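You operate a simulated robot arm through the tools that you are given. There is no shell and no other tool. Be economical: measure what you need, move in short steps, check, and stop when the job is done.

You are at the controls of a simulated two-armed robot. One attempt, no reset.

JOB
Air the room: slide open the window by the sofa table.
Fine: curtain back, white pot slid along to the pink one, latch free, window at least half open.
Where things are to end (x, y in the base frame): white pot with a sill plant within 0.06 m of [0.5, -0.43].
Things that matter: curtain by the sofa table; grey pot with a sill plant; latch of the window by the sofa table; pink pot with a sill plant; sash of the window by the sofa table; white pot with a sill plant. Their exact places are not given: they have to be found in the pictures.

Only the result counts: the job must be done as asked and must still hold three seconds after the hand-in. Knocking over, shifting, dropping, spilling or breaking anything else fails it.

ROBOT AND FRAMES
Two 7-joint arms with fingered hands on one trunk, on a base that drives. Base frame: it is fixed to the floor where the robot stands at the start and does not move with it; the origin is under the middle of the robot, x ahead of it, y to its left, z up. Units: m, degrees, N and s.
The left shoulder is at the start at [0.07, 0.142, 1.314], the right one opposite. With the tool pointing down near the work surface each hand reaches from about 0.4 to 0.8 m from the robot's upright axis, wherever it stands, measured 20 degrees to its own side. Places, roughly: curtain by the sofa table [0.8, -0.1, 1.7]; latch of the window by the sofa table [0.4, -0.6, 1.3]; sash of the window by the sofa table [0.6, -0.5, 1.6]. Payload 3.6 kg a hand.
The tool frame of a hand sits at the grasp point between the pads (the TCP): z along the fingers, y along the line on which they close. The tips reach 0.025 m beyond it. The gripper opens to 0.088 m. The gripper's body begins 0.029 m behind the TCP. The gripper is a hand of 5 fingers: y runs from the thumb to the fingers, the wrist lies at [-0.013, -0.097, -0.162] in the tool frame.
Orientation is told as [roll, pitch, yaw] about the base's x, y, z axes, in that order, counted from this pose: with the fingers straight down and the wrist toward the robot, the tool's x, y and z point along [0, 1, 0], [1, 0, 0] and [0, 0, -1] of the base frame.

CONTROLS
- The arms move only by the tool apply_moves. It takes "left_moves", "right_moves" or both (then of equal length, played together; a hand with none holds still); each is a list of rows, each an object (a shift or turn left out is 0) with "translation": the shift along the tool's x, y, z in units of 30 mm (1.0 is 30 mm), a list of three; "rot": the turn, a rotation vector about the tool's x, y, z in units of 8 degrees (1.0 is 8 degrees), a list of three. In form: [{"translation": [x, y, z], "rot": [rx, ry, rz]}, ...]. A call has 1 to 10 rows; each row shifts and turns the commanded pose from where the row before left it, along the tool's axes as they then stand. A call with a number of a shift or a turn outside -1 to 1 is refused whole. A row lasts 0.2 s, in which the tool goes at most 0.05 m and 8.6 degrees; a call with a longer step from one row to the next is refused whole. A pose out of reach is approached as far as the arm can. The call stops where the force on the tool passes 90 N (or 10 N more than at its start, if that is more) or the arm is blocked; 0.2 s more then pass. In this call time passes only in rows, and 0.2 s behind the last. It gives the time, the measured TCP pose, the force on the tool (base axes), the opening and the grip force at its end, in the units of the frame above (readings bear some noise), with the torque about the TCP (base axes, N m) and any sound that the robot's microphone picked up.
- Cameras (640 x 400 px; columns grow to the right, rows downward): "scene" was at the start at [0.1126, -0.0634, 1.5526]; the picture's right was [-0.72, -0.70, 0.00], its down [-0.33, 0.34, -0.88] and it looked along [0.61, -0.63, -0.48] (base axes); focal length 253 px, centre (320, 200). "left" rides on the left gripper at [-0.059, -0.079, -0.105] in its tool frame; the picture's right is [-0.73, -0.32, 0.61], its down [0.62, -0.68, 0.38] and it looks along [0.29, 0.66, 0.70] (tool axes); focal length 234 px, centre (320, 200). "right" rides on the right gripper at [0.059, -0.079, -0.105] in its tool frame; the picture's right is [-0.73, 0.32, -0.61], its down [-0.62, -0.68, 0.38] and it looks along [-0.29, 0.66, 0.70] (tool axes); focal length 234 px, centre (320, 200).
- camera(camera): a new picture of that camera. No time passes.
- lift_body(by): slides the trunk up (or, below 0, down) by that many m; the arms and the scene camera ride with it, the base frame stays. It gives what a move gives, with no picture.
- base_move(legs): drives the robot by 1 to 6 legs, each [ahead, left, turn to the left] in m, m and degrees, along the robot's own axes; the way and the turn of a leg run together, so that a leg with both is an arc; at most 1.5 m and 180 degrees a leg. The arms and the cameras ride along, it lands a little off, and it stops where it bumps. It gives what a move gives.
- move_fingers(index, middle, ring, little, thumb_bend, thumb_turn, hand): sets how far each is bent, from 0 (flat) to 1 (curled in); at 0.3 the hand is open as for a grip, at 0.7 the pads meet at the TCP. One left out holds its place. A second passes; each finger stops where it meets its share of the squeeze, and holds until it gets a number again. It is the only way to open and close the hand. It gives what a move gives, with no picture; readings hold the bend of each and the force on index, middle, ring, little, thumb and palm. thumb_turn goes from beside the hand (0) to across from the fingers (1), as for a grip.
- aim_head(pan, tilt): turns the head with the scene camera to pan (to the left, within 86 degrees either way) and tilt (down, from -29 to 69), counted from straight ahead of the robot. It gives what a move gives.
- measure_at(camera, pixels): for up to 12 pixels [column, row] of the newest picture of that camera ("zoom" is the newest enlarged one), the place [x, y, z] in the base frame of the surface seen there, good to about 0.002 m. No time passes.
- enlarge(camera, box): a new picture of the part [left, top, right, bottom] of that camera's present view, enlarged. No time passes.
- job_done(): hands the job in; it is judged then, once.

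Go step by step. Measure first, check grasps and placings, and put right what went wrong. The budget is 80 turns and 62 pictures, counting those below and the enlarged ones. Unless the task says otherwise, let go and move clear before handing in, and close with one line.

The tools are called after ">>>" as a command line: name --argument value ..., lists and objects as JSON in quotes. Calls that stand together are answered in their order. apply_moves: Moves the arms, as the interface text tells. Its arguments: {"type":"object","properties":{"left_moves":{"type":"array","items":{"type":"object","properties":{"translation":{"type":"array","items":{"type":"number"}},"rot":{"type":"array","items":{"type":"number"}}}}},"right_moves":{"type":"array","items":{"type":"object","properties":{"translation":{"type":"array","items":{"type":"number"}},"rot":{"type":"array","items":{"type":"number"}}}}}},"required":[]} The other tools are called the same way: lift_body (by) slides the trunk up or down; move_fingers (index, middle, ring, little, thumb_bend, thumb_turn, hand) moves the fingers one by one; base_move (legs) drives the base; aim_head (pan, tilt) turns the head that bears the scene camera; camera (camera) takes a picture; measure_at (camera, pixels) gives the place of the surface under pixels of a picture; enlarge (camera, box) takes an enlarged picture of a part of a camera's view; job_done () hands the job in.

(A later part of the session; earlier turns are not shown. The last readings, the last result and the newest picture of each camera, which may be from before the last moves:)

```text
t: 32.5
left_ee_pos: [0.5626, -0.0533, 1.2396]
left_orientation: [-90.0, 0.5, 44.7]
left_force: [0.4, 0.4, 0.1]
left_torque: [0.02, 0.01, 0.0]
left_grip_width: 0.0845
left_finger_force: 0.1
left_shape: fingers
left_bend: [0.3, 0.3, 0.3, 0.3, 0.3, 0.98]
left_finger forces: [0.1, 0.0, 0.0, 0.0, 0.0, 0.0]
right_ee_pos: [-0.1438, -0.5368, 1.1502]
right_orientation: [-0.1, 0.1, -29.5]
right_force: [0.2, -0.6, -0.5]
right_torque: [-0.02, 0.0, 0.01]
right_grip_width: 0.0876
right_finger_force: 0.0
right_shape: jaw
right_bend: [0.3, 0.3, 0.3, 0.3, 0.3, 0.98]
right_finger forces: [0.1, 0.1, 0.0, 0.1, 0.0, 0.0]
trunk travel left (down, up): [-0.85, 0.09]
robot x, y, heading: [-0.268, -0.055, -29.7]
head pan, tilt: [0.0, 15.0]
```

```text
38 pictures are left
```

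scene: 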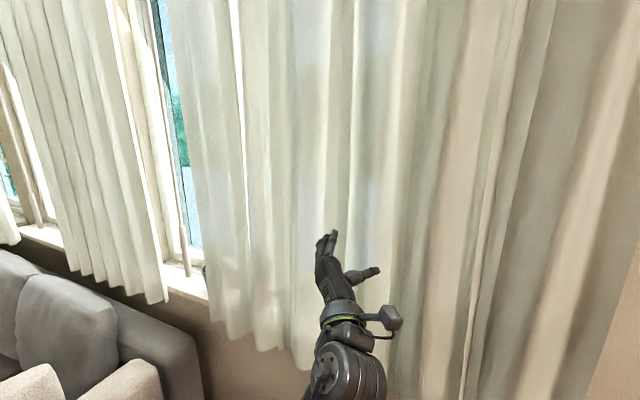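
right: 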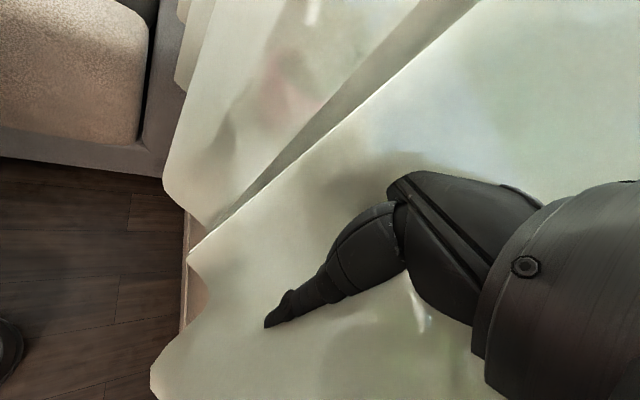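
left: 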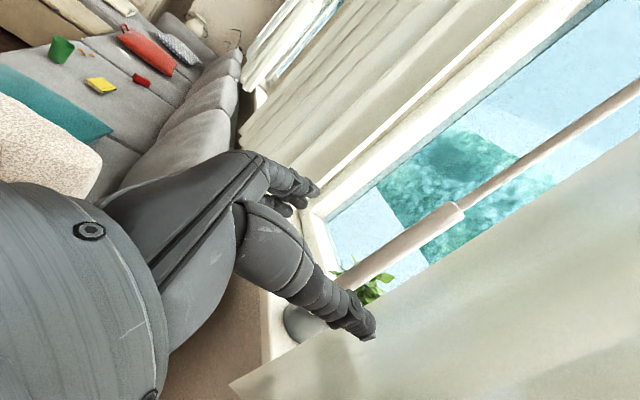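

The hand is level; the wand in the left view passes (360,275)–(460,210). I'll measure its axis.

>>> measure_at --camera "left" --pixels '[[355, 280], [385, 258], [415, 236], [445, 216], [302, 322], [345, 290], [370, 290]]'

```text
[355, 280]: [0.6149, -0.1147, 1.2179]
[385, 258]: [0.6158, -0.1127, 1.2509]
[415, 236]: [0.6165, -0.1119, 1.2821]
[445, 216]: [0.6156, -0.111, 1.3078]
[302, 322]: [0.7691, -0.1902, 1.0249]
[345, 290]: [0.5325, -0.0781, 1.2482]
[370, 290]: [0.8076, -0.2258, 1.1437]
```

>>> apply_moves --left_moves '[{"translation": [0, -0.03, 0.82]}, {"translation": [0, -0.03, 0.82]}, {"translation": [0, -0.03, 0.82]}, {"translation": [0, -0.03, 0.82]}]'

>>> move_fingers --hand "left" --index 0.8 --middle 0.8 --ring 0.8 --little 0.8 --thumb_bend 0.8 --thumb_turn 1.0

>>> camera --camera "left"

```text
t: 33.5
left_ee_pos: [0.6252, -0.128, 1.2405]
left_orientation: [-89.9, 0.5, 44.6]
left_force: [-0.1, -0.4, -0.1]
left_torque: [0.0, 0.02, 0.0]
left_grip_width: 0.0847
left_finger_force: 0.1
left_shape: fingers
left_bend: [0.3, 0.3, 0.3, 0.3, 0.3, 0.98]
left_finger forces: [0.1, 0.0, 0.0, 0.1, 0.0, 0.0]
right_ee_pos: [-0.1434, -0.537, 1.1497]
right_orientation: [0.1, 0.1, -29.5]
right_force: [-0.7, -0.5, 1.0]
right_torque: [-0.01, 0.01, 0.04]
right_grip_width: 0.0877
right_finger_force: 0.0
right_shape: jaw
right_bend: [0.3, 0.3, 0.3, 0.3, 0.3, 0.98]
right_finger forces: [0.0, 0.1, 0.0, 0.0, 0.1, 0.0]
trunk travel left (down, up): [-0.85, 0.09]
robot x, y, heading: [-0.2694, -0.0514, -29.4]
head pan, tilt: [0.0, 15.0]
```

```text
t: 34.5
left_ee_pos: [0.6263, -0.1314, 1.2399]
left_orientation: [-89.7, 0.4, 44.6]
left_force: [4.8, -6.9, -0.5]
left_torque: [-0.07, -0.26, 0.04]
left_grip_width: 0.0
left_finger_force: 7.1
left_shape: fingers
left_bend: [0.78, 0.79, 0.8, 0.78, 0.73, 1.0]
left_finger forces: [0.1, 0.1, 0.1, 8.7, 5.0, 0.0]
right_ee_pos: [-0.1419, -0.54, 1.149]
right_orientation: [0.2, 0.2, -29.7]
right_force: [0.7, 0.6, -0.3]
right_torque: [-0.01, -0.01, -0.02]
right_grip_width: 0.0875
right_finger_force: 0.0
right_shape: jaw
right_bend: [0.3, 0.3, 0.3, 0.3, 0.3, 0.98]
right_finger forces: [0.0, 0.0, 0.1, 0.0, 0.0, 0.1]
trunk travel left (down, up): [-0.85, 0.09]
robot x, y, heading: [-0.2708, -0.05, -29.5]
head pan, tilt: [0.0, 15.0]
```

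```text
37 pictures are left
```

left: 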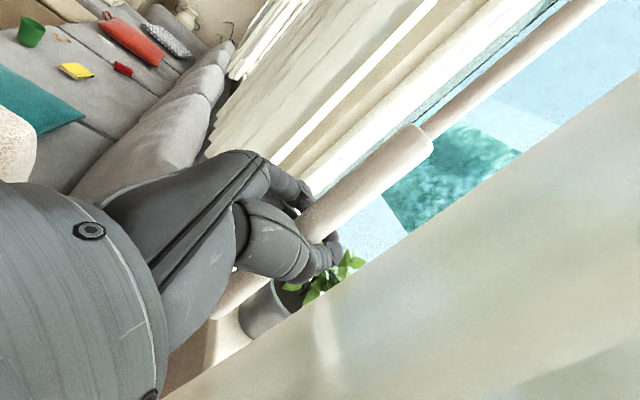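

Grip made (little 8.7 N, thumb 5 N). Pull 0.3 m along −u.

>>> apply_moves --left_moves '[{"translation": [0, -0.989, -0.148], "rot": [0.12, 0, 0]}, {"translation": [0, -0.989, -0.135], "rot": [0.12, 0, 0]}, {"translation": [0, -0.99, -0.12], "rot": [0.12, 0, 0]}, {"translation": [0, -0.99, -0.1], "rot": [0.12, 0, 0]}, {"translation": [0, -0.99, -0.085], "rot": [0.12, 0, 0]}, {"translation": [0, -0.99, -0.07], "rot": [0.12, 0, 0]}, {"translation": [0, -0.99, -0.05], "rot": [0.12, 0, 0]}, {"translation": [0, -0.99, -0.035], "rot": [0.12, 0, 0]}]'

>>> camera --camera "scene"

```text
t: 36.3
left_ee_pos: [0.4577, -0.2477, 1.2487]
left_orientation: [-89.6, -2.5, 39.6]
left_force: [17.5, -23.0, -11.0]
left_torque: [-0.61, -0.62, 0.04]
left_grip_width: 0.0
left_finger_force: 13.7
left_shape: fingers
left_bend: [0.78, 0.79, 0.79, 0.76, 0.73, 1.0]
left_finger forces: [0.0, 0.0, 7.1, 16.1, 4.5, 0.0]
right_ee_pos: [-0.1385, -0.544, 1.1459]
right_orientation: [0.1, 0.5, -29.6]
right_force: [-0.3, 0.6, -0.3]
right_torque: [0.01, -0.03, 0.0]
right_grip_width: 0.0876
right_finger_force: 0.1
right_shape: jaw
right_bend: [0.3, 0.3, 0.3, 0.3, 0.3, 0.98]
right_finger forces: [0.1, 0.1, 0.0, 0.1, 0.0, 0.0]
trunk travel left (down, up): [-0.85, 0.09]
robot x, y, heading: [-0.2702, -0.0562, -29.5]
head pan, tilt: [0.0, 15.0]
```

```text
36 pictures are left
```

scene: 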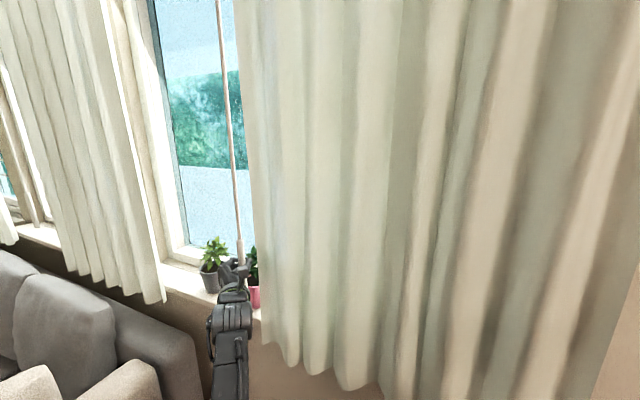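

The curtain follows (now edge near column 250; pink pot appears at (253,295)). Continue pulling.

>>> apply_moves --left_moves '[{"translation": [0, -0.995, -0.05], "rot": [0.1, 0, 0]}, {"translation": [0, -0.995, -0.04], "rot": [0.1, 0, 0]}, {"translation": [0, -0.995, -0.02], "rot": [0.1, 0, 0]}, {"translation": [0, -0.995, 0.0], "rot": [0.1, 0, 0]}, {"translation": [0, -0.995, 0.02], "rot": [0.1, 0, 0]}, {"translation": [0, -0.995, 0.03], "rot": [0.1, 0, 0]}]'

>>> camera --camera "scene"

```text
t: 37.4
left_ee_pos: [0.3713, -0.3099, 1.2507]
left_orientation: [-89.2, -6.9, 37.9]
left_force: [16.1, -22.4, -13.0]
left_torque: [-0.51, -0.48, -0.04]
left_grip_width: 0.0
left_finger_force: 14.7
left_shape: fingers
left_bend: [0.78, 0.79, 0.77, 0.75, 0.73, 1.0]
left_finger forces: [0.1, 5.4, 9.7, 11.7, 3.0, 0.1]
right_ee_pos: [-0.139, -0.5441, 1.1452]
right_orientation: [0.2, 0.5, -29.7]
right_force: [-0.5, 0.0, 0.1]
right_torque: [-0.02, 0.03, -0.02]
right_grip_width: 0.0877
right_finger_force: 0.1
right_shape: jaw
right_bend: [0.3, 0.3, 0.3, 0.3, 0.3, 0.98]
right_finger forces: [0.1, 0.1, 0.1, 0.0, 0.0, 0.1]
trunk travel left (down, up): [-0.85, 0.09]
robot x, y, heading: [-0.271, -0.0547, -29.7]
head pan, tilt: [0.0, 15.0]
stopped in row 5 (left hand): the arm was blocked; the commanded pose is now the measured one
```

```text
35 pictures are left
```

scene: 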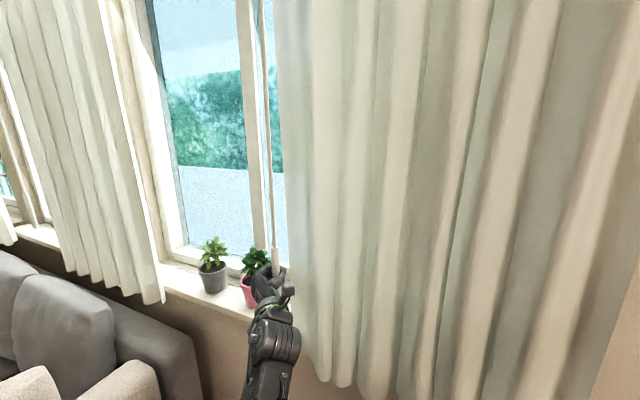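

The arm is at its limit again at (0.37,−0.31) with the wand still held. I'll use a base arc (back plus a 20° right turn) that carries the held wand ~0.3 m along −u.

>>> base_move --legs '[[-0.104, -0.055, -20]]'

>>> camera --camera "scene"

```text
t: 38.9
left_ee_pos: [0.1341, -0.4821, 1.2552]
left_orientation: [-89.6, -6.8, 18.2]
left_force: [13.8, -17.5, 8.0]
left_torque: [-0.42, -0.39, -0.03]
left_grip_width: 0.0
left_finger_force: 12.7
left_shape: fingers
left_bend: [0.78, 0.79, 0.78, 0.76, 0.73, 1.0]
left_finger forces: [0.0, 4.1, 7.0, 13.6, 1.0, 0.0]
right_ee_pos: [-0.4271, -0.5314, 1.1485]
right_orientation: [-0.1, 0.3, -49.7]
right_force: [0.6, 1.1, 0.1]
right_torque: [0.03, 0.03, 0.03]
right_grip_width: 0.0875
right_finger_force: 0.0
right_shape: jaw
right_bend: [0.3, 0.3, 0.3, 0.3, 0.3, 0.98]
right_finger forces: [0.0, 0.1, 0.1, 0.1, 0.0, 0.1]
trunk travel left (down, up): [-0.85, 0.09]
robot x, y, heading: [-0.3849, -0.0335, -49.6]
head pan, tilt: [0.0, 15.0]
```

```text
34 pictures are left
```

scene: 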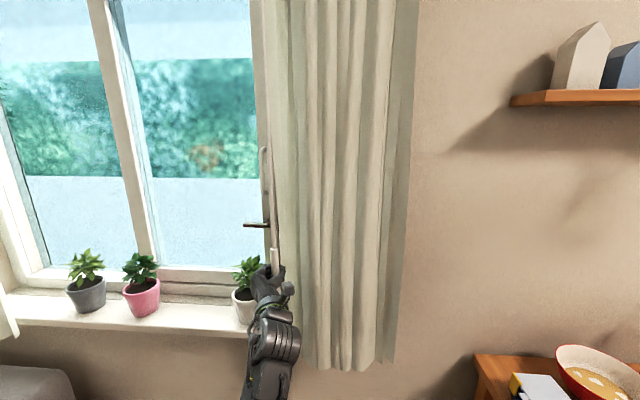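

The curtain is nearly open: window, latch (257,225), sash handle (263,180), grey, pink and white pots all visible. I'll pull another 0.1 m by sliding the base along the wall.

>>> base_move --legs '[[-0.007, -0.1, 0]]'

>>> camera --camera "scene"

```text
t: 40.0
left_ee_pos: [0.075, -0.5239, 1.2531]
left_orientation: [-90.2, -5.9, 19.2]
left_force: [76.5, 21.9, 20.0]
left_torque: [0.84, -1.8, -0.83]
left_grip_width: 0.0
left_finger_force: 38.0
left_shape: fingers
left_bend: [0.79, 0.8, 0.79, 0.76, 0.76, 1.0]
left_finger forces: [16.4, 8.7, 17.1, 34.0, 0.1, 0.1]
right_ee_pos: [-0.4911, -0.5797, 1.1542]
right_orientation: [-1.0, 0.4, -49.3]
right_force: [0.1, 1.1, 0.1]
right_torque: [0.01, -0.03, -0.02]
right_grip_width: 0.0878
right_finger_force: 0.1
right_shape: jaw
right_bend: [0.3, 0.3, 0.3, 0.3, 0.3, 0.98]
right_finger forces: [0.1, 0.0, 0.0, 0.0, 0.0, 0.0]
trunk travel left (down, up): [-0.85, 0.09]
robot x, y, heading: [-0.465, -0.0908, -49.1]
head pan, tilt: [0.0, 15.0]
```

```text
33 pictures are left
```

scene: 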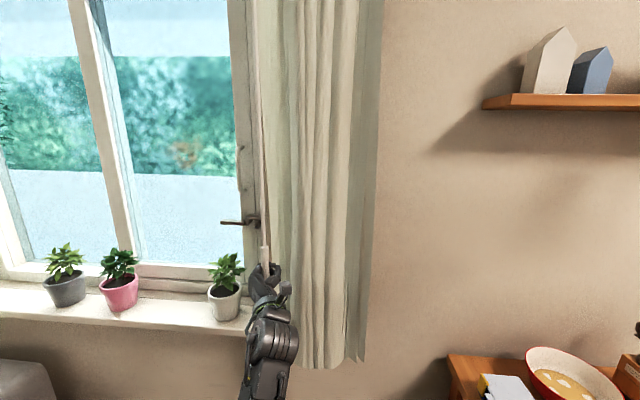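

The drag jumped to 76 N along the rail: the curtain has reached its end. I'll ease off, open the fingers, and withdraw.

>>> apply_moves --left_moves '[{"translation": [0, 0.5, 0]}, {"translation": [0, 0.5, 0]}]'

>>> move_fingers --hand "left" --index 0.3 --middle 0.3 --ring 0.3 --little 0.3 --thumb_bend 0.2

>>> apply_moves --left_moves '[{"translation": [0, 0, -1]}, {"translation": [0, 0, -1]}, {"translation": [0, 0, -1]}]'

>>> camera --camera "scene"

```text
t: 40.6
left_ee_pos: [0.0897, -0.522, 1.2592]
left_orientation: [-89.4, -8.1, 19.6]
left_force: [6.1, -2.2, -4.4]
left_torque: [-0.18, -0.17, -0.09]
left_grip_width: 0.0
left_finger_force: 2.7
left_shape: fingers
left_bend: [0.78, 0.79, 0.8, 0.77, 0.74, 1.0]
left_finger forces: [0.1, 0.0, 0.0, 6.1, 0.1, 0.0]
right_ee_pos: [-0.5096, -0.5902, 1.149]
right_orientation: [0.1, 0.2, -49.5]
right_force: [-0.4, -1.2, 0.3]
right_torque: [-0.01, -0.03, 0.02]
right_grip_width: 0.0876
right_finger_force: 0.0
right_shape: jaw
right_bend: [0.3, 0.3, 0.3, 0.3, 0.3, 0.98]
right_finger forces: [0.1, 0.1, 0.0, 0.0, 0.1, 0.0]
trunk travel left (down, up): [-0.85, 0.09]
robot x, y, heading: [-0.4664, -0.0919, -49.3]
head pan, tilt: [0.0, 15.0]
```

```text
t: 41.6
left_ee_pos: [0.0909, -0.518, 1.2652]
left_orientation: [-89.8, -8.0, 19.8]
left_force: [-0.2, -0.9, 0.1]
left_torque: [0.01, 0.0, -0.01]
left_grip_width: 0.0913
left_finger_force: 0.0
left_shape: fingers
left_bend: [0.3, 0.3, 0.3, 0.3, 0.2, 0.97]
left_finger forces: [0.0, 0.0, 0.0, 0.0, 0.0, 0.0]
right_ee_pos: [-0.5084, -0.5879, 1.1501]
right_orientation: [0.0, 0.0, -49.2]
right_force: [-0.6, 0.2, -0.2]
right_torque: [-0.02, -0.02, 0.01]
right_grip_width: 0.0877
right_finger_force: 0.0
right_shape: jaw
right_bend: [0.3, 0.3, 0.3, 0.3, 0.3, 0.98]
right_finger forces: [0.1, 0.0, 0.1, 0.1, 0.1, 0.0]
trunk travel left (down, up): [-0.85, 0.09]
robot x, y, heading: [-0.4663, -0.0919, -49.4]
head pan, tilt: [0.0, 15.0]
```

```text
t: 42.4
left_ee_pos: [0.0853, -0.4241, 1.3556]
left_orientation: [-97.6, -16.7, 24.4]
left_force: [0.1, -0.3, -0.1]
left_torque: [0.01, 0.0, 0.02]
left_grip_width: 0.0915
left_finger_force: 0.0
left_shape: fingers
left_bend: [0.3, 0.3, 0.3, 0.3, 0.2, 0.97]
left_finger forces: [0.0, 0.1, 0.0, 0.1, 0.0, 0.1]
right_ee_pos: [-0.5093, -0.5887, 1.1507]
right_orientation: [0.1, 0.0, -49.3]
right_force: [0.5, -0.3, -1.0]
right_torque: [0.01, -0.01, -0.01]
right_grip_width: 0.0875
right_finger_force: 0.0
right_shape: jaw
right_bend: [0.3, 0.3, 0.3, 0.3, 0.3, 0.98]
right_finger forces: [0.1, 0.0, 0.1, 0.0, 0.0, 0.0]
trunk travel left (down, up): [-0.85, 0.09]
robot x, y, heading: [-0.4681, -0.0936, -49.0]
head pan, tilt: [0.0, 15.0]
stopped in row 3 (left hand): the arm was blocked; the commanded pose is now the measured one
```

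```text
32 pictures are left
```

scene: 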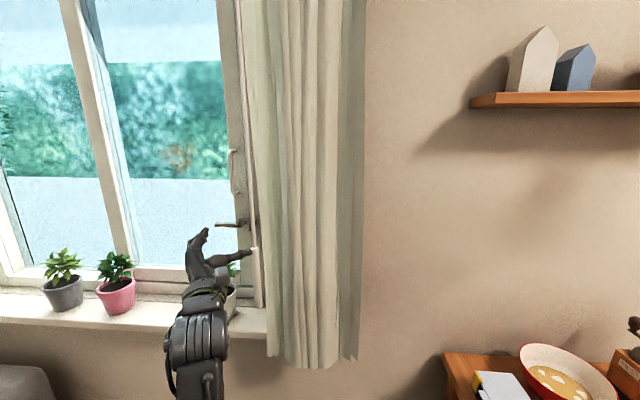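

Curtain is stacked at the right. Now measuring the latch, handle, frames, and pots, and enlarging the latch zone.

>>> measure_at --camera "scene" --pixels '[[220, 225], [233, 225], [245, 222], [233, 155], [233, 190], [62, 300], [115, 300], [115, 285], [140, 310], [120, 240], [236, 120], [235, 300]]'

>>> enlarge --camera "scene" --box '[180, 100, 300, 260]'

```text
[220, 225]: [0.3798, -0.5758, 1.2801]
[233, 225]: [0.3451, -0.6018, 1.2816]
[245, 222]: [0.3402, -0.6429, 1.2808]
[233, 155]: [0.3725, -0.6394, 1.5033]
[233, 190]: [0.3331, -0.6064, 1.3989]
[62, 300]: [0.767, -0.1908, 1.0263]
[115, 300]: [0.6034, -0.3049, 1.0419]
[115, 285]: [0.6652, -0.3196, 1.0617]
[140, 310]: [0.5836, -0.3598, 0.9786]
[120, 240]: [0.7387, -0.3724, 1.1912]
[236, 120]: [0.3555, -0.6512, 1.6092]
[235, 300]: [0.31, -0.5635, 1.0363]
```

```text
2.50 times, centred on (240, 180) of scene
```

zoom: 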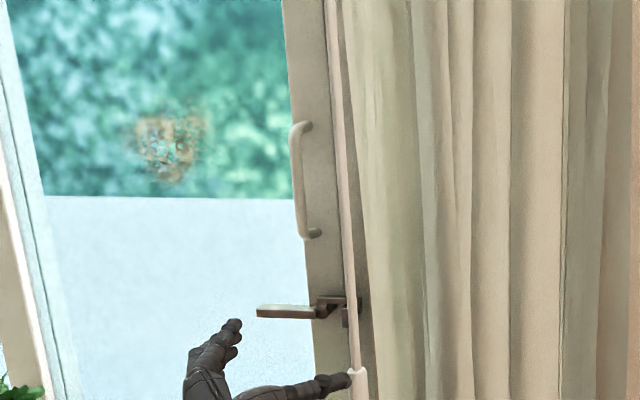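

Latch lever ends at ≈(0.38,−0.576,1.28) with pivot at (0.34,−0.64); sash handle bar at ≈(0.335,−0.606), z 1.40–1.50; white pot ≈(0.31,−0.57). I'll shift the base 0.2 m left for a better working pose and view.

>>> base_move --legs '[[0.055, 0.2, 0]]'

>>> aim_head --pan 0 --tilt 25

>>> camera --camera "scene"

>>> camera --camera "left"

```text
t: 44.0
left_ee_pos: [0.2719, -0.3355, 1.3547]
left_orientation: [-97.4, -16.6, 24.3]
left_force: [-0.2, 0.0, -0.7]
left_torque: [0.0, -0.02, -0.02]
left_grip_width: 0.0912
left_finger_force: 0.1
left_shape: fingers
left_bend: [0.3, 0.3, 0.3, 0.3, 0.2, 0.97]
left_finger forces: [0.1, 0.0, 0.1, 0.0, 0.1, 0.0]
right_ee_pos: [-0.3219, -0.5002, 1.1496]
right_orientation: [0.2, 0.0, -49.1]
right_force: [-0.2, -1.0, 0.6]
right_torque: [0.03, 0.01, 0.01]
right_grip_width: 0.0878
right_finger_force: 0.1
right_shape: jaw
right_bend: [0.3, 0.3, 0.3, 0.3, 0.3, 0.98]
right_finger forces: [0.0, 0.1, 0.0, 0.0, 0.1, 0.0]
trunk travel left (down, up): [-0.85, 0.09]
robot x, y, heading: [-0.2779, -0.0008, -49.2]
head pan, tilt: [0.0, 15.0]
```

```text
t: 44.8
left_ee_pos: [0.2751, -0.3335, 1.3532]
left_orientation: [-97.4, -16.7, 24.6]
left_force: [0.3, -0.3, 0.6]
left_torque: [-0.01, -0.02, 0.01]
left_grip_width: 0.0913
left_finger_force: 0.0
left_shape: fingers
left_bend: [0.3, 0.3, 0.3, 0.3, 0.2, 0.97]
left_finger forces: [0.0, 0.1, 0.0, 0.0, 0.1, 0.0]
right_ee_pos: [-0.3196, -0.4991, 1.1509]
right_orientation: [0.0, 0.1, -49.2]
right_force: [0.0, -0.3, -0.5]
right_torque: [0.01, -0.03, -0.02]
right_grip_width: 0.0877
right_finger_force: 0.1
right_shape: jaw
right_bend: [0.3, 0.3, 0.3, 0.3, 0.3, 0.98]
right_finger forces: [0.0, 0.0, 0.0, 0.0, 0.0, 0.0]
trunk travel left (down, up): [-0.85, 0.09]
robot x, y, heading: [-0.2772, -0.0036, -49.5]
head pan, tilt: [0.0, 25.0]
```

```text
30 pictures are left
```

scene: 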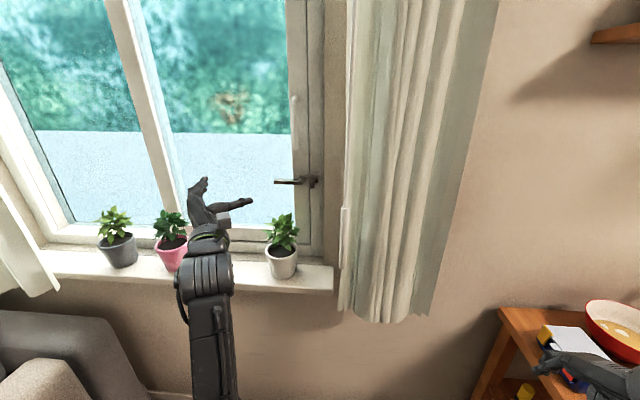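

```text
29 pictures are left
```

left: 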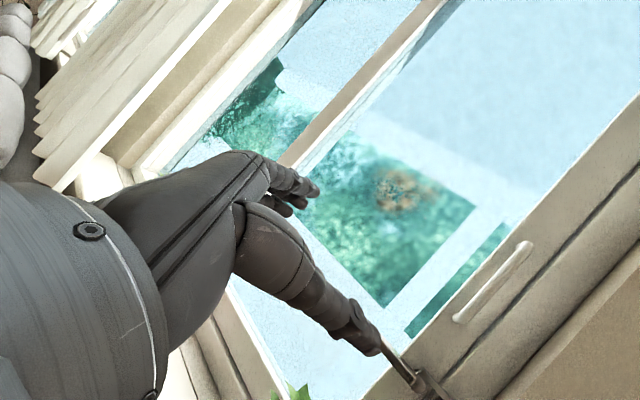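

Clear view now. I'll measure the white pot (282,260), pink pot, latch (275–315,182), handle (293,105–135), wand (344,240).

>>> measure_at --camera "scene" --pixels '[[282, 260], [267, 256], [298, 256], [282, 275], [282, 248], [283, 218], [172, 250], [186, 250], [275, 182], [313, 180], [343, 230], [320, 280]]'

>>> enlarge --camera "scene" --box '[140, 180, 350, 300]'

```text
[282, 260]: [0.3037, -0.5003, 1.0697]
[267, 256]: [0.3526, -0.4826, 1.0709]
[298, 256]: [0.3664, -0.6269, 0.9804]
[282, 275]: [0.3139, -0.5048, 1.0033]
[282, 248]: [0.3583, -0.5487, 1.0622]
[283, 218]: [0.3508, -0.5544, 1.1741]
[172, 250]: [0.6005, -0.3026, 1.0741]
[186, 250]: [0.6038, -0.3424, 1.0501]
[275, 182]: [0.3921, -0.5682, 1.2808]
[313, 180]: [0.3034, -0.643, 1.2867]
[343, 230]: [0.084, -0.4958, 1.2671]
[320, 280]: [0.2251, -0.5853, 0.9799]
```

```text
3.05 times, centred on (245, 240) of scene
```

zoom: 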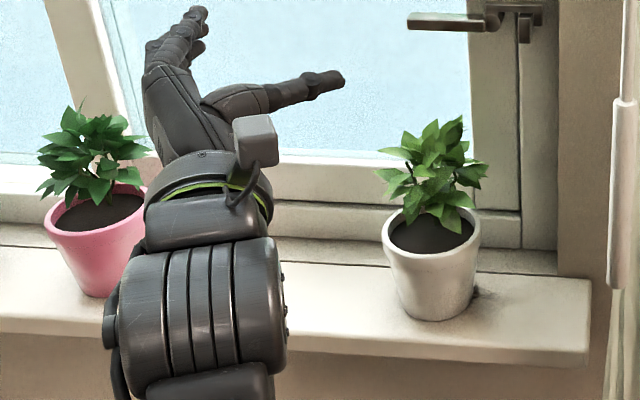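

White pot centre ≈(0.34,−0.53), rim radius ≈0.047, sill z≈0.98. I'll open the left hand wide to see its aperture and lower it in front of the pot.

>>> move_fingers --hand "left" --index 0.05 --middle 0.05 --ring 0.05 --little 0.05 --thumb_bend 0.05 --thumb_turn 1.0

>>> apply_moves --left_moves '[{"translation": [1.0, -0.386, 0.158]}, {"translation": [1.0, -0.386, 0.158]}, {"translation": [1.0, -0.386, 0.158]}, {"translation": [1.0, -0.386, 0.158]}, {"translation": [1.0, -0.386, 0.158]}, {"translation": [1.0, -0.386, 0.158]}, {"translation": [1.0, -0.386, 0.158]}, {"translation": [1.0, -0.386, 0.158]}]'

>>> apply_moves --left_moves '[{"rot": [-0.124, 0.32, -0.688]}, {"rot": [-0.124, 0.32, -0.688]}, {"rot": [-0.124, 0.32, -0.688]}]'

>>> camera --camera "scene"

```text
t: 45.8
left_ee_pos: [0.2757, -0.3331, 1.3546]
left_orientation: [-97.5, -16.7, 24.5]
left_force: [-0.3, -0.3, -0.6]
left_torque: [-0.01, 0.02, 0.0]
left_grip_width: 0.1266
left_finger_force: 0.1
left_shape: fingers
left_bend: [0.05, 0.05, 0.05, 0.05, 0.05, 0.96]
left_finger forces: [0.1, 0.1, 0.0, 0.1, 0.0, 0.0]
right_ee_pos: [-0.3201, -0.5002, 1.1486]
right_orientation: [0.1, 0.1, -49.2]
right_force: [-0.5, -0.1, 0.0]
right_torque: [0.01, 0.0, 0.02]
right_grip_width: 0.0877
right_finger_force: 0.0
right_shape: jaw
right_bend: [0.3, 0.3, 0.3, 0.3, 0.3, 0.98]
right_finger forces: [0.0, 0.0, 0.0, 0.0, 0.1, 0.0]
trunk travel left (down, up): [-0.85, 0.09]
robot x, y, heading: [-0.2772, -0.006, -49.1]
head pan, tilt: [0.0, 25.0]
```

```text
t: 46.5
left_ee_pos: [0.3064, -0.3309, 1.3225]
left_orientation: [-100.4, -24.8, 29.4]
left_force: [0.8, 0.1, 0.3]
left_torque: [0.02, 0.0, 0.02]
left_grip_width: 0.1263
left_finger_force: 0.1
left_shape: fingers
left_bend: [0.05, 0.05, 0.05, 0.05, 0.05, 0.96]
left_finger forces: [0.0, 0.0, 0.0, 0.0, 0.0, 0.1]
right_ee_pos: [-0.3203, -0.5007, 1.149]
right_orientation: [-0.1, 0.1, -49.2]
right_force: [-0.8, 0.6, 0.6]
right_torque: [0.0, -0.02, 0.0]
right_grip_width: 0.0875
right_finger_force: 0.0
right_shape: jaw
right_bend: [0.3, 0.3, 0.3, 0.3, 0.3, 0.98]
right_finger forces: [0.0, 0.0, 0.1, 0.0, 0.0, 0.0]
trunk travel left (down, up): [-0.85, 0.09]
robot x, y, heading: [-0.2743, -0.0043, -49.0]
head pan, tilt: [0.0, 25.0]
stopped in row 3 (left hand): the arm was blocked; the commanded pose is now the measured one
```

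```text
t: 47.5
left_ee_pos: [0.3319, -0.3085, 1.3255]
left_orientation: [-92.2, -13.1, 33.7]
left_force: [0.1, 0.5, -0.3]
left_torque: [0.02, 0.02, -0.01]
left_grip_width: 0.1265
left_finger_force: 0.1
left_shape: fingers
left_bend: [0.05, 0.05, 0.05, 0.05, 0.05, 0.96]
left_finger forces: [0.0, 0.1, 0.1, 0.1, 0.1, 0.0]
right_ee_pos: [-0.319, -0.4994, 1.1497]
right_orientation: [0.0, 0.2, -49.3]
right_force: [-0.1, -0.1, 0.0]
right_torque: [-0.02, -0.02, 0.02]
right_grip_width: 0.0876
right_finger_force: 0.1
right_shape: jaw
right_bend: [0.3, 0.3, 0.3, 0.3, 0.3, 0.98]
right_finger forces: [0.0, 0.0, 0.0, 0.0, 0.0, 0.0]
trunk travel left (down, up): [-0.85, 0.09]
robot x, y, heading: [-0.2737, 0.0002, -49.4]
head pan, tilt: [0.0, 25.0]
stopped in row 3 (left hand): the arm was blocked; the commanded pose is now the measured one
```

```text
27 pictures are left
```

scene: 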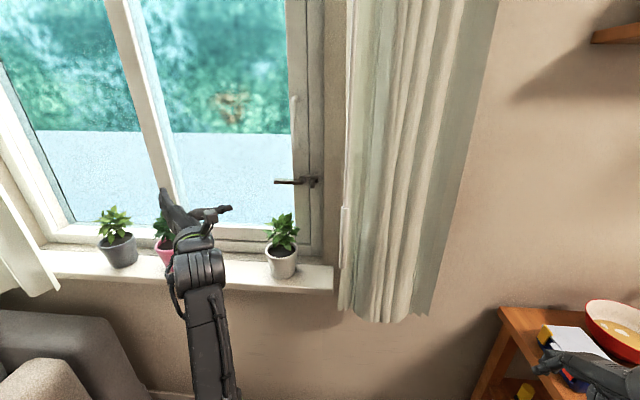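

The arm is too folded at this height. I'll back the base 0.12 m from the wall and lower the trunk instead, so the hand comes down level with the pot.

>>> base_move --legs '[[-0.12, 0, 0]]'

>>> lift_body --by -0.22

```text
t: 48.8
left_ee_pos: [0.2537, -0.218, 1.3237]
left_orientation: [-92.0, -13.0, 33.8]
left_force: [0.3, 0.2, -0.4]
left_torque: [-0.02, -0.06, 0.0]
left_grip_width: 0.1265
left_finger_force: 0.2
left_shape: fingers
left_bend: [0.05, 0.05, 0.05, 0.05, 0.05, 0.96]
left_finger forces: [0.1, 0.1, 0.0, 0.0, 0.0, 0.0]
right_ee_pos: [-0.3963, -0.4097, 1.1491]
right_orientation: [0.0, 0.1, -49.1]
right_force: [0.2, -0.1, 0.4]
right_torque: [-0.01, 0.04, -0.06]
right_grip_width: 0.0879
right_finger_force: 0.1
right_shape: jaw
right_bend: [0.3, 0.3, 0.3, 0.3, 0.3, 0.98]
right_finger forces: [0.1, 0.0, 0.1, 0.1, 0.0, 0.1]
trunk travel left (down, up): [-0.85, 0.09]
robot x, y, heading: [-0.3554, 0.0866, -49.3]
head pan, tilt: [0.0, 25.0]
```

```text
t: 51.1
left_ee_pos: [0.251, -0.2157, 1.1051]
left_orientation: [-92.1, -13.1, 33.8]
left_force: [0.3, 0.3, 0.0]
left_torque: [0.04, -0.02, -0.04]
left_grip_width: 0.1264
left_finger_force: 0.0
left_shape: fingers
left_bend: [0.05, 0.05, 0.05, 0.05, 0.05, 0.96]
left_finger forces: [0.0, 0.1, 0.0, 0.1, 0.0, 0.0]
right_ee_pos: [-0.3976, -0.4083, 0.9296]
right_orientation: [-0.1, 0.1, -49.1]
right_force: [-0.4, 1.0, -0.4]
right_torque: [-0.02, 0.01, -0.01]
right_grip_width: 0.0877
right_finger_force: 0.0
right_shape: jaw
right_bend: [0.3, 0.3, 0.3, 0.3, 0.3, 0.98]
right_finger forces: [0.0, 0.0, 0.1, 0.1, 0.0, 0.0]
trunk travel left (down, up): [-0.63, 0.31]
robot x, y, heading: [-0.3534, 0.0897, -49.4]
head pan, tilt: [0.0, 25.0]
```

>>> apply_moves --left_moves '[{"translation": [0.203, -0.309, 0.973]}, {"translation": [0.203, -0.309, 0.973]}, {"translation": [0.203, -0.309, 0.973]}, {"translation": [0.203, -0.309, 0.973]}, {"translation": [0.203, -0.309, 0.973]}, {"rot": [0.44, 0.078, -0.827]}, {"rot": [0.44, 0.078, -0.827]}]'

>>> camera --camera "scene"

>>> camera --camera "left"

```text
t: 52.7
left_ee_pos: [0.3033, -0.3596, 1.0684]
left_orientation: [-89.9, -0.1, 26.7]
left_force: [0.5, 0.9, 0.3]
left_torque: [0.0, 0.0, 0.02]
left_grip_width: 0.1266
left_finger_force: 0.0
left_shape: fingers
left_bend: [0.05, 0.05, 0.05, 0.05, 0.05, 0.96]
left_finger forces: [0.0, 0.1, 0.1, 0.0, 0.0, 0.0]
right_ee_pos: [-0.3971, -0.4088, 0.9299]
right_orientation: [0.0, 0.1, -49.2]
right_force: [-0.6, 0.3, 0.2]
right_torque: [0.01, -0.01, 0.0]
right_grip_width: 0.0878
right_finger_force: 0.1
right_shape: jaw
right_bend: [0.3, 0.3, 0.3, 0.3, 0.3, 0.98]
right_finger forces: [0.0, 0.0, 0.1, 0.0, 0.1, 0.0]
trunk travel left (down, up): [-0.63, 0.31]
robot x, y, heading: [-0.3543, 0.0868, -49.2]
head pan, tilt: [0.0, 25.0]
```

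```text
26 pictures are left
```

scene: 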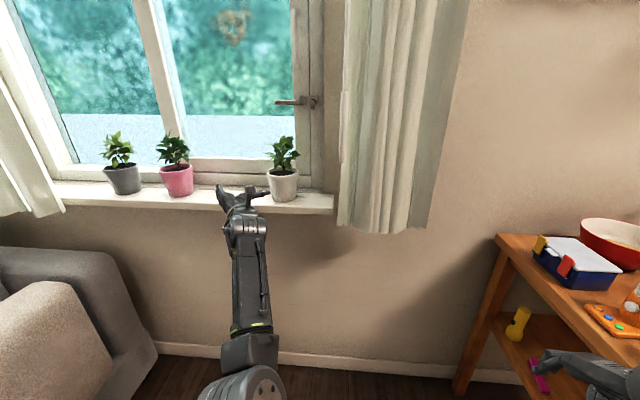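

```text
25 pictures are left
```

left: 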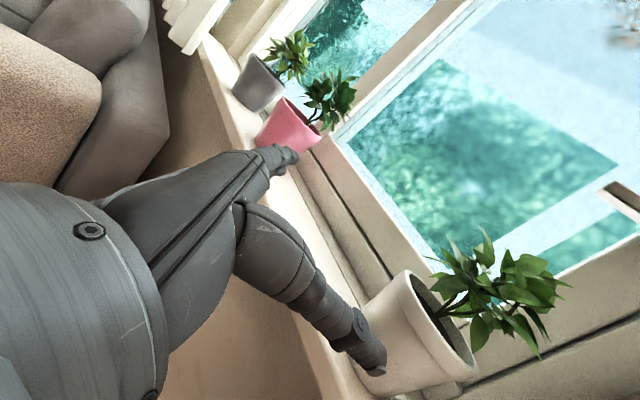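

The hand is level; the pot is clear to see in both views. Measuring the pot outline and sill.

>>> measure_at --camera "scene" --pixels '[[283, 188], [269, 180], [296, 180], [283, 178], [283, 200], [310, 212], [320, 200], [177, 185]]'

>>> measure_at --camera "left" --pixels '[[380, 310], [372, 295], [395, 285], [410, 275], [440, 330], [420, 380], [465, 365], [400, 340]]'

```text
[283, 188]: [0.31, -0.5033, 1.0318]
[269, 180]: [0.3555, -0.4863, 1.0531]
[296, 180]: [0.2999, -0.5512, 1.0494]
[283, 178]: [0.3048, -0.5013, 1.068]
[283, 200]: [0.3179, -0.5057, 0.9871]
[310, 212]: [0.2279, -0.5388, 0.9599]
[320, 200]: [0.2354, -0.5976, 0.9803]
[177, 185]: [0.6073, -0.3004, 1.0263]
```

```text
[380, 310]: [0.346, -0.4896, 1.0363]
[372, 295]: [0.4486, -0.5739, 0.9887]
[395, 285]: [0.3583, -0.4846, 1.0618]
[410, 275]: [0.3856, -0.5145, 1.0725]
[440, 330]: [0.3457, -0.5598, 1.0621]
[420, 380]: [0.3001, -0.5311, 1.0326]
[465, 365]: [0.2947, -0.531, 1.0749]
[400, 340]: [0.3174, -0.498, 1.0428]
```

Rim circle fits centre (0.341,−0.528), r≈0.0465. I'll shift the hand sideways/down to align with it, go part-way forward, and check.

>>> apply_moves --left_moves '[{"translation": [0.467, -0.69, 0]}, {"translation": [0.467, -0.69, 0]}, {"translation": [0, 0, 0.9]}, {"translation": [0, 0, 0.9]}]'

>>> camera --camera "left"

>>> enlarge --camera "scene" --box '[220, 120, 340, 230]'

```text
t: 53.7
left_ee_pos: [0.287, -0.4287, 1.0422]
left_orientation: [-89.9, 0.2, 26.5]
left_force: [-0.4, -0.2, -0.7]
left_torque: [0.01, 0.02, -0.03]
left_grip_width: 0.1267
left_finger_force: 0.1
left_shape: fingers
left_bend: [0.05, 0.05, 0.05, 0.05, 0.05, 0.96]
left_finger forces: [0.0, 0.1, 0.1, 0.0, 0.0, 0.1]
right_ee_pos: [-0.3964, -0.409, 0.9297]
right_orientation: [0.1, 0.1, -49.1]
right_force: [1.1, 0.4, 0.7]
right_torque: [0.0, 0.02, 0.01]
right_grip_width: 0.0877
right_finger_force: 0.0
right_shape: jaw
right_bend: [0.3, 0.3, 0.3, 0.3, 0.3, 0.98]
right_finger forces: [0.0, 0.0, 0.0, 0.1, 0.1, 0.1]
trunk travel left (down, up): [-0.63, 0.31]
robot x, y, heading: [-0.3563, 0.0837, -49.0]
head pan, tilt: [0.0, 25.0]
```

```text
24 pictures are left
```

left: 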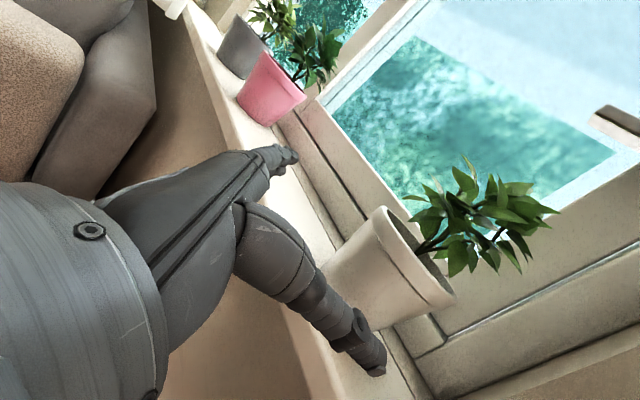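

```text
3.64 times, centred on (280, 175) of scene
```

zoom: 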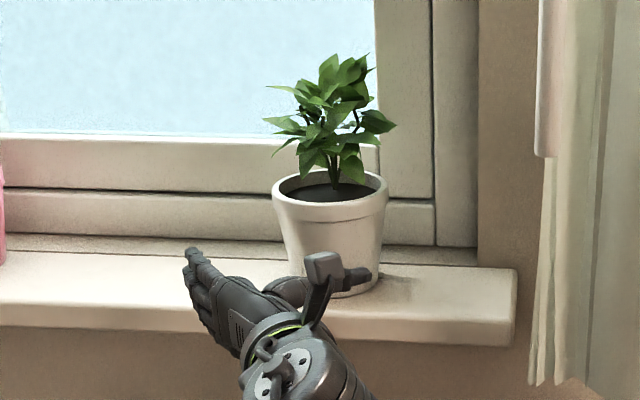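

>>> measure_at --camera "left" --pixels '[[376, 368], [362, 330], [290, 157], [280, 160], [330, 290], [335, 320]]'

```text
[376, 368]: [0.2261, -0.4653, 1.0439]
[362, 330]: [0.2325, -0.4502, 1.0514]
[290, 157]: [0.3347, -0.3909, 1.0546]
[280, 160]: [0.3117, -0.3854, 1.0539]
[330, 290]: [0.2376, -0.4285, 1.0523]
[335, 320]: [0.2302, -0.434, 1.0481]
```

Thumb inner face is ≈0.06 and fingers ≈0.05 from the TCP line; shift 9 mm to centre and advance 0.115 m around the pot.

>>> apply_moves --left_moves '[{"translation": [0, 0.3, 0]}, {"translation": [0, 0, 0.77]}, {"translation": [0, 0, 0.77]}, {"translation": [0, 0, 0.77]}, {"translation": [0, 0, 0.77]}, {"translation": [0, 0, 0.77]}]'

>>> camera --camera "left"

```text
t: 55.1
left_ee_pos: [0.3065, -0.4441, 1.0427]
left_orientation: [-89.9, 0.1, 26.5]
left_force: [1.0, -0.1, 0.1]
left_torque: [0.03, 0.02, 0.03]
left_grip_width: 0.1267
left_finger_force: 0.0
left_shape: fingers
left_bend: [0.05, 0.05, 0.05, 0.05, 0.05, 0.96]
left_finger forces: [0.0, 0.0, 0.0, 0.1, 0.1, 0.0]
left hand out of reach, approached as far as the arm can: row 3, 4, 5, 6
right_ee_pos: [-0.3975, -0.4089, 0.9304]
right_orientation: [0.0, 0.2, -49.2]
right_force: [0.9, 0.4, 0.3]
right_torque: [0.01, 0.01, 0.02]
right_grip_width: 0.0878
right_finger_force: 0.1
right_shape: jaw
right_bend: [0.3, 0.3, 0.3, 0.3, 0.3, 0.98]
right_finger forces: [0.0, 0.0, 0.0, 0.0, 0.0, 0.1]
trunk travel left (down, up): [-0.63, 0.31]
robot x, y, heading: [-0.3574, 0.083, -49.1]
head pan, tilt: [0.0, 25.0]
```

```text
22 pictures are left
```

left: 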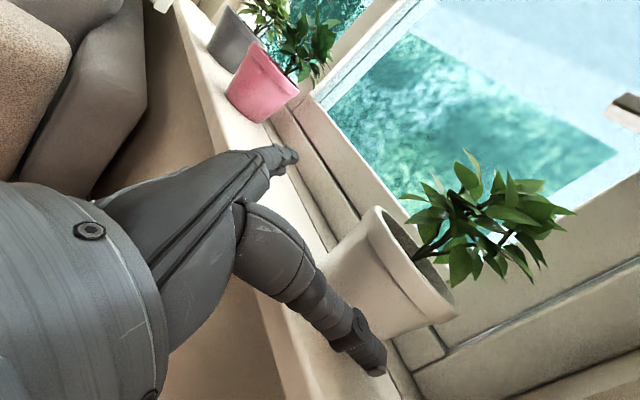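

The arm ran out of reach 0.09 m short, so I'll drive the base forward 0.09 m along the hand's direction.

>>> base_move --legs '[[0.088, -0.022, 0]]'

>>> camera --camera "left"

```text
t: 56.2
left_ee_pos: [0.348, -0.5251, 1.0435]
left_orientation: [-89.9, 0.1, 26.5]
left_force: [-0.3, 0.1, -0.9]
left_torque: [-0.02, 0.0, 0.0]
left_grip_width: 0.1268
left_finger_force: 0.0
left_shape: fingers
left_bend: [0.05, 0.05, 0.05, 0.05, 0.05, 0.96]
left_finger forces: [0.0, 0.1, 0.0, 0.1, 0.0, 0.0]
right_ee_pos: [-0.355, -0.4905, 0.9302]
right_orientation: [0.1, 0.0, -49.2]
right_force: [-0.5, -0.4, -0.1]
right_torque: [-0.02, -0.01, 0.0]
right_grip_width: 0.0877
right_finger_force: 0.0
right_shape: jaw
right_bend: [0.3, 0.3, 0.3, 0.3, 0.3, 0.98]
right_finger forces: [0.1, 0.1, 0.0, 0.0, 0.0, 0.0]
trunk travel left (down, up): [-0.63, 0.31]
robot x, y, heading: [-0.3136, 0.0068, -48.9]
head pan, tilt: [0.0, 25.0]
```

```text
21 pictures are left
```

left: 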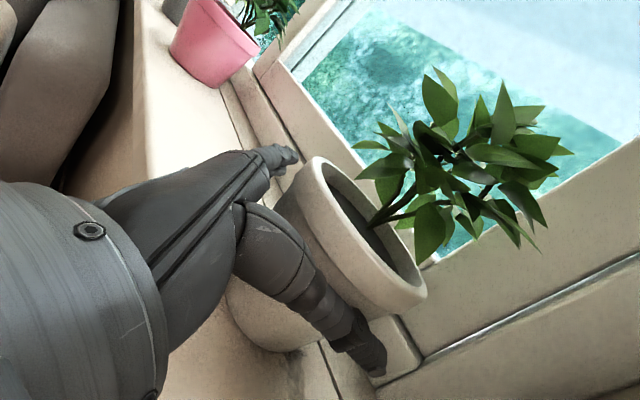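

The pot is caged between thumb and fingers. Close gently.

>>> move_fingers --hand "left" --index 0.3 --middle 0.3 --ring 0.3 --little 0.3 --thumb_bend 0.3

>>> camera --camera "left"

```text
t: 57.2
left_ee_pos: [0.3477, -0.5254, 1.042]
left_orientation: [-90.0, 0.2, 26.6]
left_force: [-0.8, 1.3, -0.1]
left_torque: [-0.04, 0.01, 0.0]
left_grip_width: 0.0964
left_finger_force: 5.5
left_shape: fingers
left_bend: [0.27, 0.3, 0.3, 0.3, 0.23, 0.96]
left_finger forces: [5.9, 0.1, 0.1, 0.1, 5.1, 0.1]
right_ee_pos: [-0.3556, -0.4894, 0.9286]
right_orientation: [0.0, 0.1, -49.1]
right_force: [-0.4, 0.1, 0.5]
right_torque: [-0.01, -0.01, -0.01]
right_grip_width: 0.0877
right_finger_force: 0.0
right_shape: jaw
right_bend: [0.3, 0.3, 0.3, 0.3, 0.3, 0.98]
right_finger forces: [0.1, 0.1, 0.0, 0.1, 0.0, 0.0]
trunk travel left (down, up): [-0.63, 0.31]
robot x, y, heading: [-0.316, 0.0094, -49.0]
head pan, tilt: [0.0, 25.0]
```

```text
20 pictures are left
```

left: 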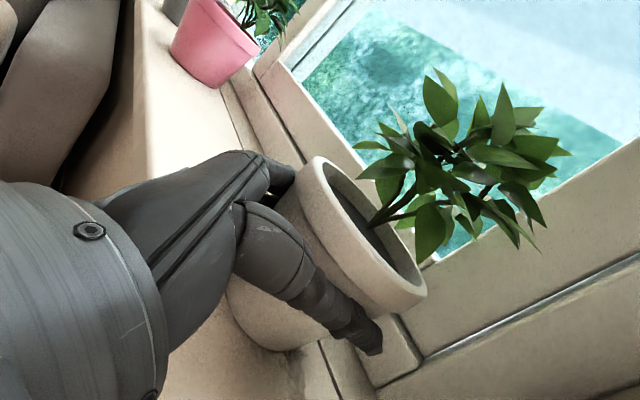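

Index and thumb hold the rim at ~5 N. I'll snug the lower fingers, then slide the pot by driving the base (0.159, 0.098) m in base frame.

>>> move_fingers --hand "left" --middle 0.42 --ring 0.42 --little 0.42

>>> base_move --legs '[[0.015, 0.092, 0], [0.015, 0.092, 0]]'

>>> camera --camera "scene"

```text
t: 58.2
left_ee_pos: [0.3488, -0.5252, 1.0411]
left_orientation: [-89.9, 0.1, 26.5]
left_force: [0.7, 0.5, -0.1]
left_torque: [0.06, -0.19, 0.03]
left_grip_width: 0.0965
left_finger_force: 9.4
left_shape: fingers
left_bend: [0.29, 0.37, 0.38, 0.41, 0.2, 0.95]
left_finger forces: [1.8, 4.0, 3.3, 1.0, 8.3, 0.0]
right_ee_pos: [-0.3563, -0.49, 0.9315]
right_orientation: [-0.1, 0.1, -49.0]
right_force: [-0.1, -1.3, 0.2]
right_torque: [0.0, -0.01, 0.01]
right_grip_width: 0.0879
right_finger_force: 0.0
right_shape: jaw
right_bend: [0.3, 0.3, 0.3, 0.3, 0.3, 0.98]
right_finger forces: [0.0, 0.0, 0.0, 0.1, 0.0, 0.0]
trunk travel left (down, up): [-0.63, 0.31]
robot x, y, heading: [-0.3146, 0.0052, -49.2]
head pan, tilt: [0.0, 25.0]
```

```text
t: 60.0
left_ee_pos: [0.5079, -0.4238, 1.0419]
left_orientation: [-90.0, 0.1, 26.7]
left_force: [-0.7, 0.2, -0.5]
left_torque: [0.01, -0.07, -0.03]
left_grip_width: 0.0964
left_finger_force: 8.4
left_shape: fingers
left_bend: [0.29, 0.38, 0.38, 0.42, 0.2, 0.95]
left_finger forces: [1.0, 3.5, 2.5, 0.1, 8.1, 0.1]
right_ee_pos: [-0.1956, -0.3923, 0.9298]
right_orientation: [0.0, 0.1, -48.9]
right_force: [0.5, 0.4, 0.1]
right_torque: [0.01, 0.02, -0.01]
right_grip_width: 0.0877
right_finger_force: 0.1
right_shape: jaw
right_bend: [0.3, 0.3, 0.3, 0.3, 0.3, 0.98]
right_finger forces: [0.1, 0.1, 0.0, 0.1, 0.0, 0.1]
trunk travel left (down, up): [-0.63, 0.31]
robot x, y, heading: [-0.1552, 0.1058, -49.0]
head pan, tilt: [0.0, 25.0]
```

```text
19 pictures are left
```

scene: 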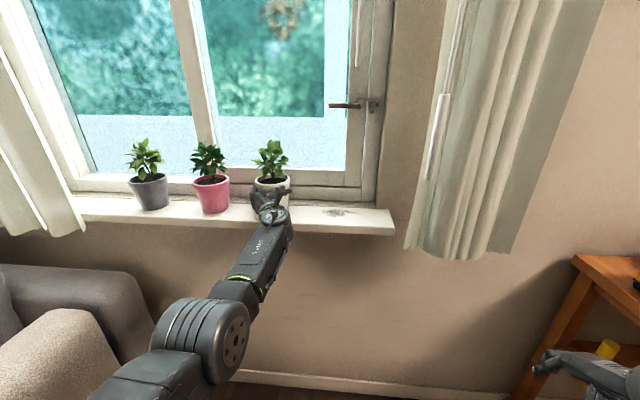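

The pot has slid beside the pink one at ≈(0.50,−0.43). Open and back straight out by driving the base back.

>>> move_fingers --hand "left" --index 0.05 --middle 0.05 --ring 0.05 --little 0.05 --thumb_bend 0.05

>>> base_move --legs '[[-0.155, 0.038, 0]]'

>>> camera --camera "scene"

```text
t: 61.0
left_ee_pos: [0.5084, -0.4248, 1.0421]
left_orientation: [-90.1, 0.1, 26.6]
left_force: [0.8, 0.4, -0.3]
left_torque: [0.05, -0.03, -0.01]
left_grip_width: 0.1267
left_finger_force: 0.0
left_shape: fingers
left_bend: [0.05, 0.05, 0.05, 0.05, 0.05, 0.96]
left_finger forces: [0.0, 0.1, 0.1, 0.1, 0.1, 0.1]
right_ee_pos: [-0.1956, -0.3929, 0.9306]
right_orientation: [-0.1, 0.1, -48.9]
right_force: [0.0, -0.6, -0.2]
right_torque: [0.01, 0.0, -0.04]
right_grip_width: 0.0877
right_finger_force: 0.0
right_shape: jaw
right_bend: [0.3, 0.3, 0.3, 0.3, 0.3, 0.98]
right_finger forces: [0.1, 0.0, 0.1, 0.0, 0.0, 0.1]
trunk travel left (down, up): [-0.63, 0.31]
robot x, y, heading: [-0.1555, 0.1015, -48.9]
head pan, tilt: [0.0, 25.0]
```

```text
t: 62.5
left_ee_pos: [0.4347, -0.2829, 1.0421]
left_orientation: [-90.0, 0.1, 26.6]
left_force: [-0.8, 0.0, -0.1]
left_torque: [-0.02, 0.0, 0.01]
left_grip_width: 0.1267
left_finger_force: 0.0
left_shape: fingers
left_bend: [0.05, 0.05, 0.05, 0.05, 0.05, 0.96]
left_finger forces: [0.0, 0.1, 0.0, 0.0, 0.0, 0.0]
right_ee_pos: [-0.27, -0.2511, 0.9313]
right_orientation: [0.1, 0.1, -49.0]
right_force: [0.3, -0.2, 0.2]
right_torque: [0.01, -0.01, -0.01]
right_grip_width: 0.0879
right_finger_force: 0.0
right_shape: jaw
right_bend: [0.3, 0.3, 0.3, 0.3, 0.3, 0.98]
right_finger forces: [0.1, 0.0, 0.0, 0.0, 0.0, 0.0]
trunk travel left (down, up): [-0.63, 0.31]
robot x, y, heading: [-0.231, 0.2426, -48.9]
head pan, tilt: [0.0, 25.0]
```

```text
18 pictures are left
```

scene: 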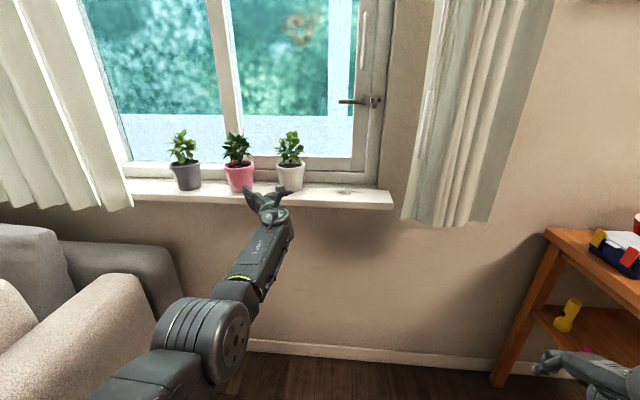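

Pot is standing at its goal. Now inspect the latch (340–378,102) and handle (362,40) closely.

>>> enlarge --camera "scene" --box '[320, 60, 400, 140]'

>>> measure_at --camera "zoom" --pixels '[[180, 160], [300, 165], [370, 165], [440, 165], [470, 150], [430, 200], [250, 165], [350, 20], [400, 300], [470, 300]]'

>>> measure_at --camera "scene" --pixels '[[290, 178], [279, 170], [302, 170], [363, 15], [361, 40], [359, 70], [425, 100]]'

```text
5.00 times, centred on (360, 100) of scene
```

zoom: 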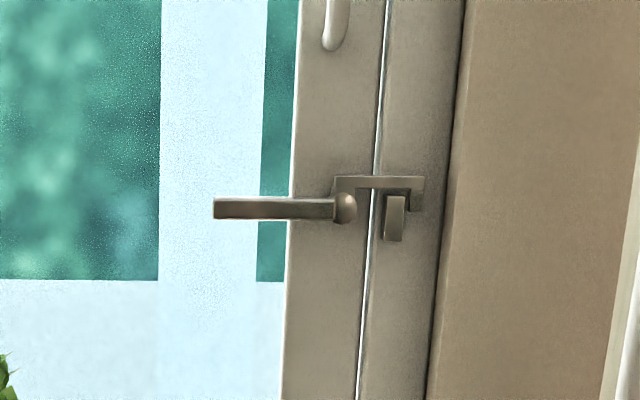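

```text
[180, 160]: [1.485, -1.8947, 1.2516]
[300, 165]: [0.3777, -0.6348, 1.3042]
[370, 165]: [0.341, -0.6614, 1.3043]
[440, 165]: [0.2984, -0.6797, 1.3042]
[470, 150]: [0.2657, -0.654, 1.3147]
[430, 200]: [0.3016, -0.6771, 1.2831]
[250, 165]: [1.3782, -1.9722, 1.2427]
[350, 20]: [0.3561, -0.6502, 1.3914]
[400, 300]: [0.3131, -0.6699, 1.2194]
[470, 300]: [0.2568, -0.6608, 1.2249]
```

```text
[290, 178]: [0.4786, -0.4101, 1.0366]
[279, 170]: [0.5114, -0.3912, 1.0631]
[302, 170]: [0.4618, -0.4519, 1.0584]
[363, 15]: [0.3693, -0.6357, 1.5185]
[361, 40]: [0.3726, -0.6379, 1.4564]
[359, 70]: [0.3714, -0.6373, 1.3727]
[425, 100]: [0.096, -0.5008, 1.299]
```

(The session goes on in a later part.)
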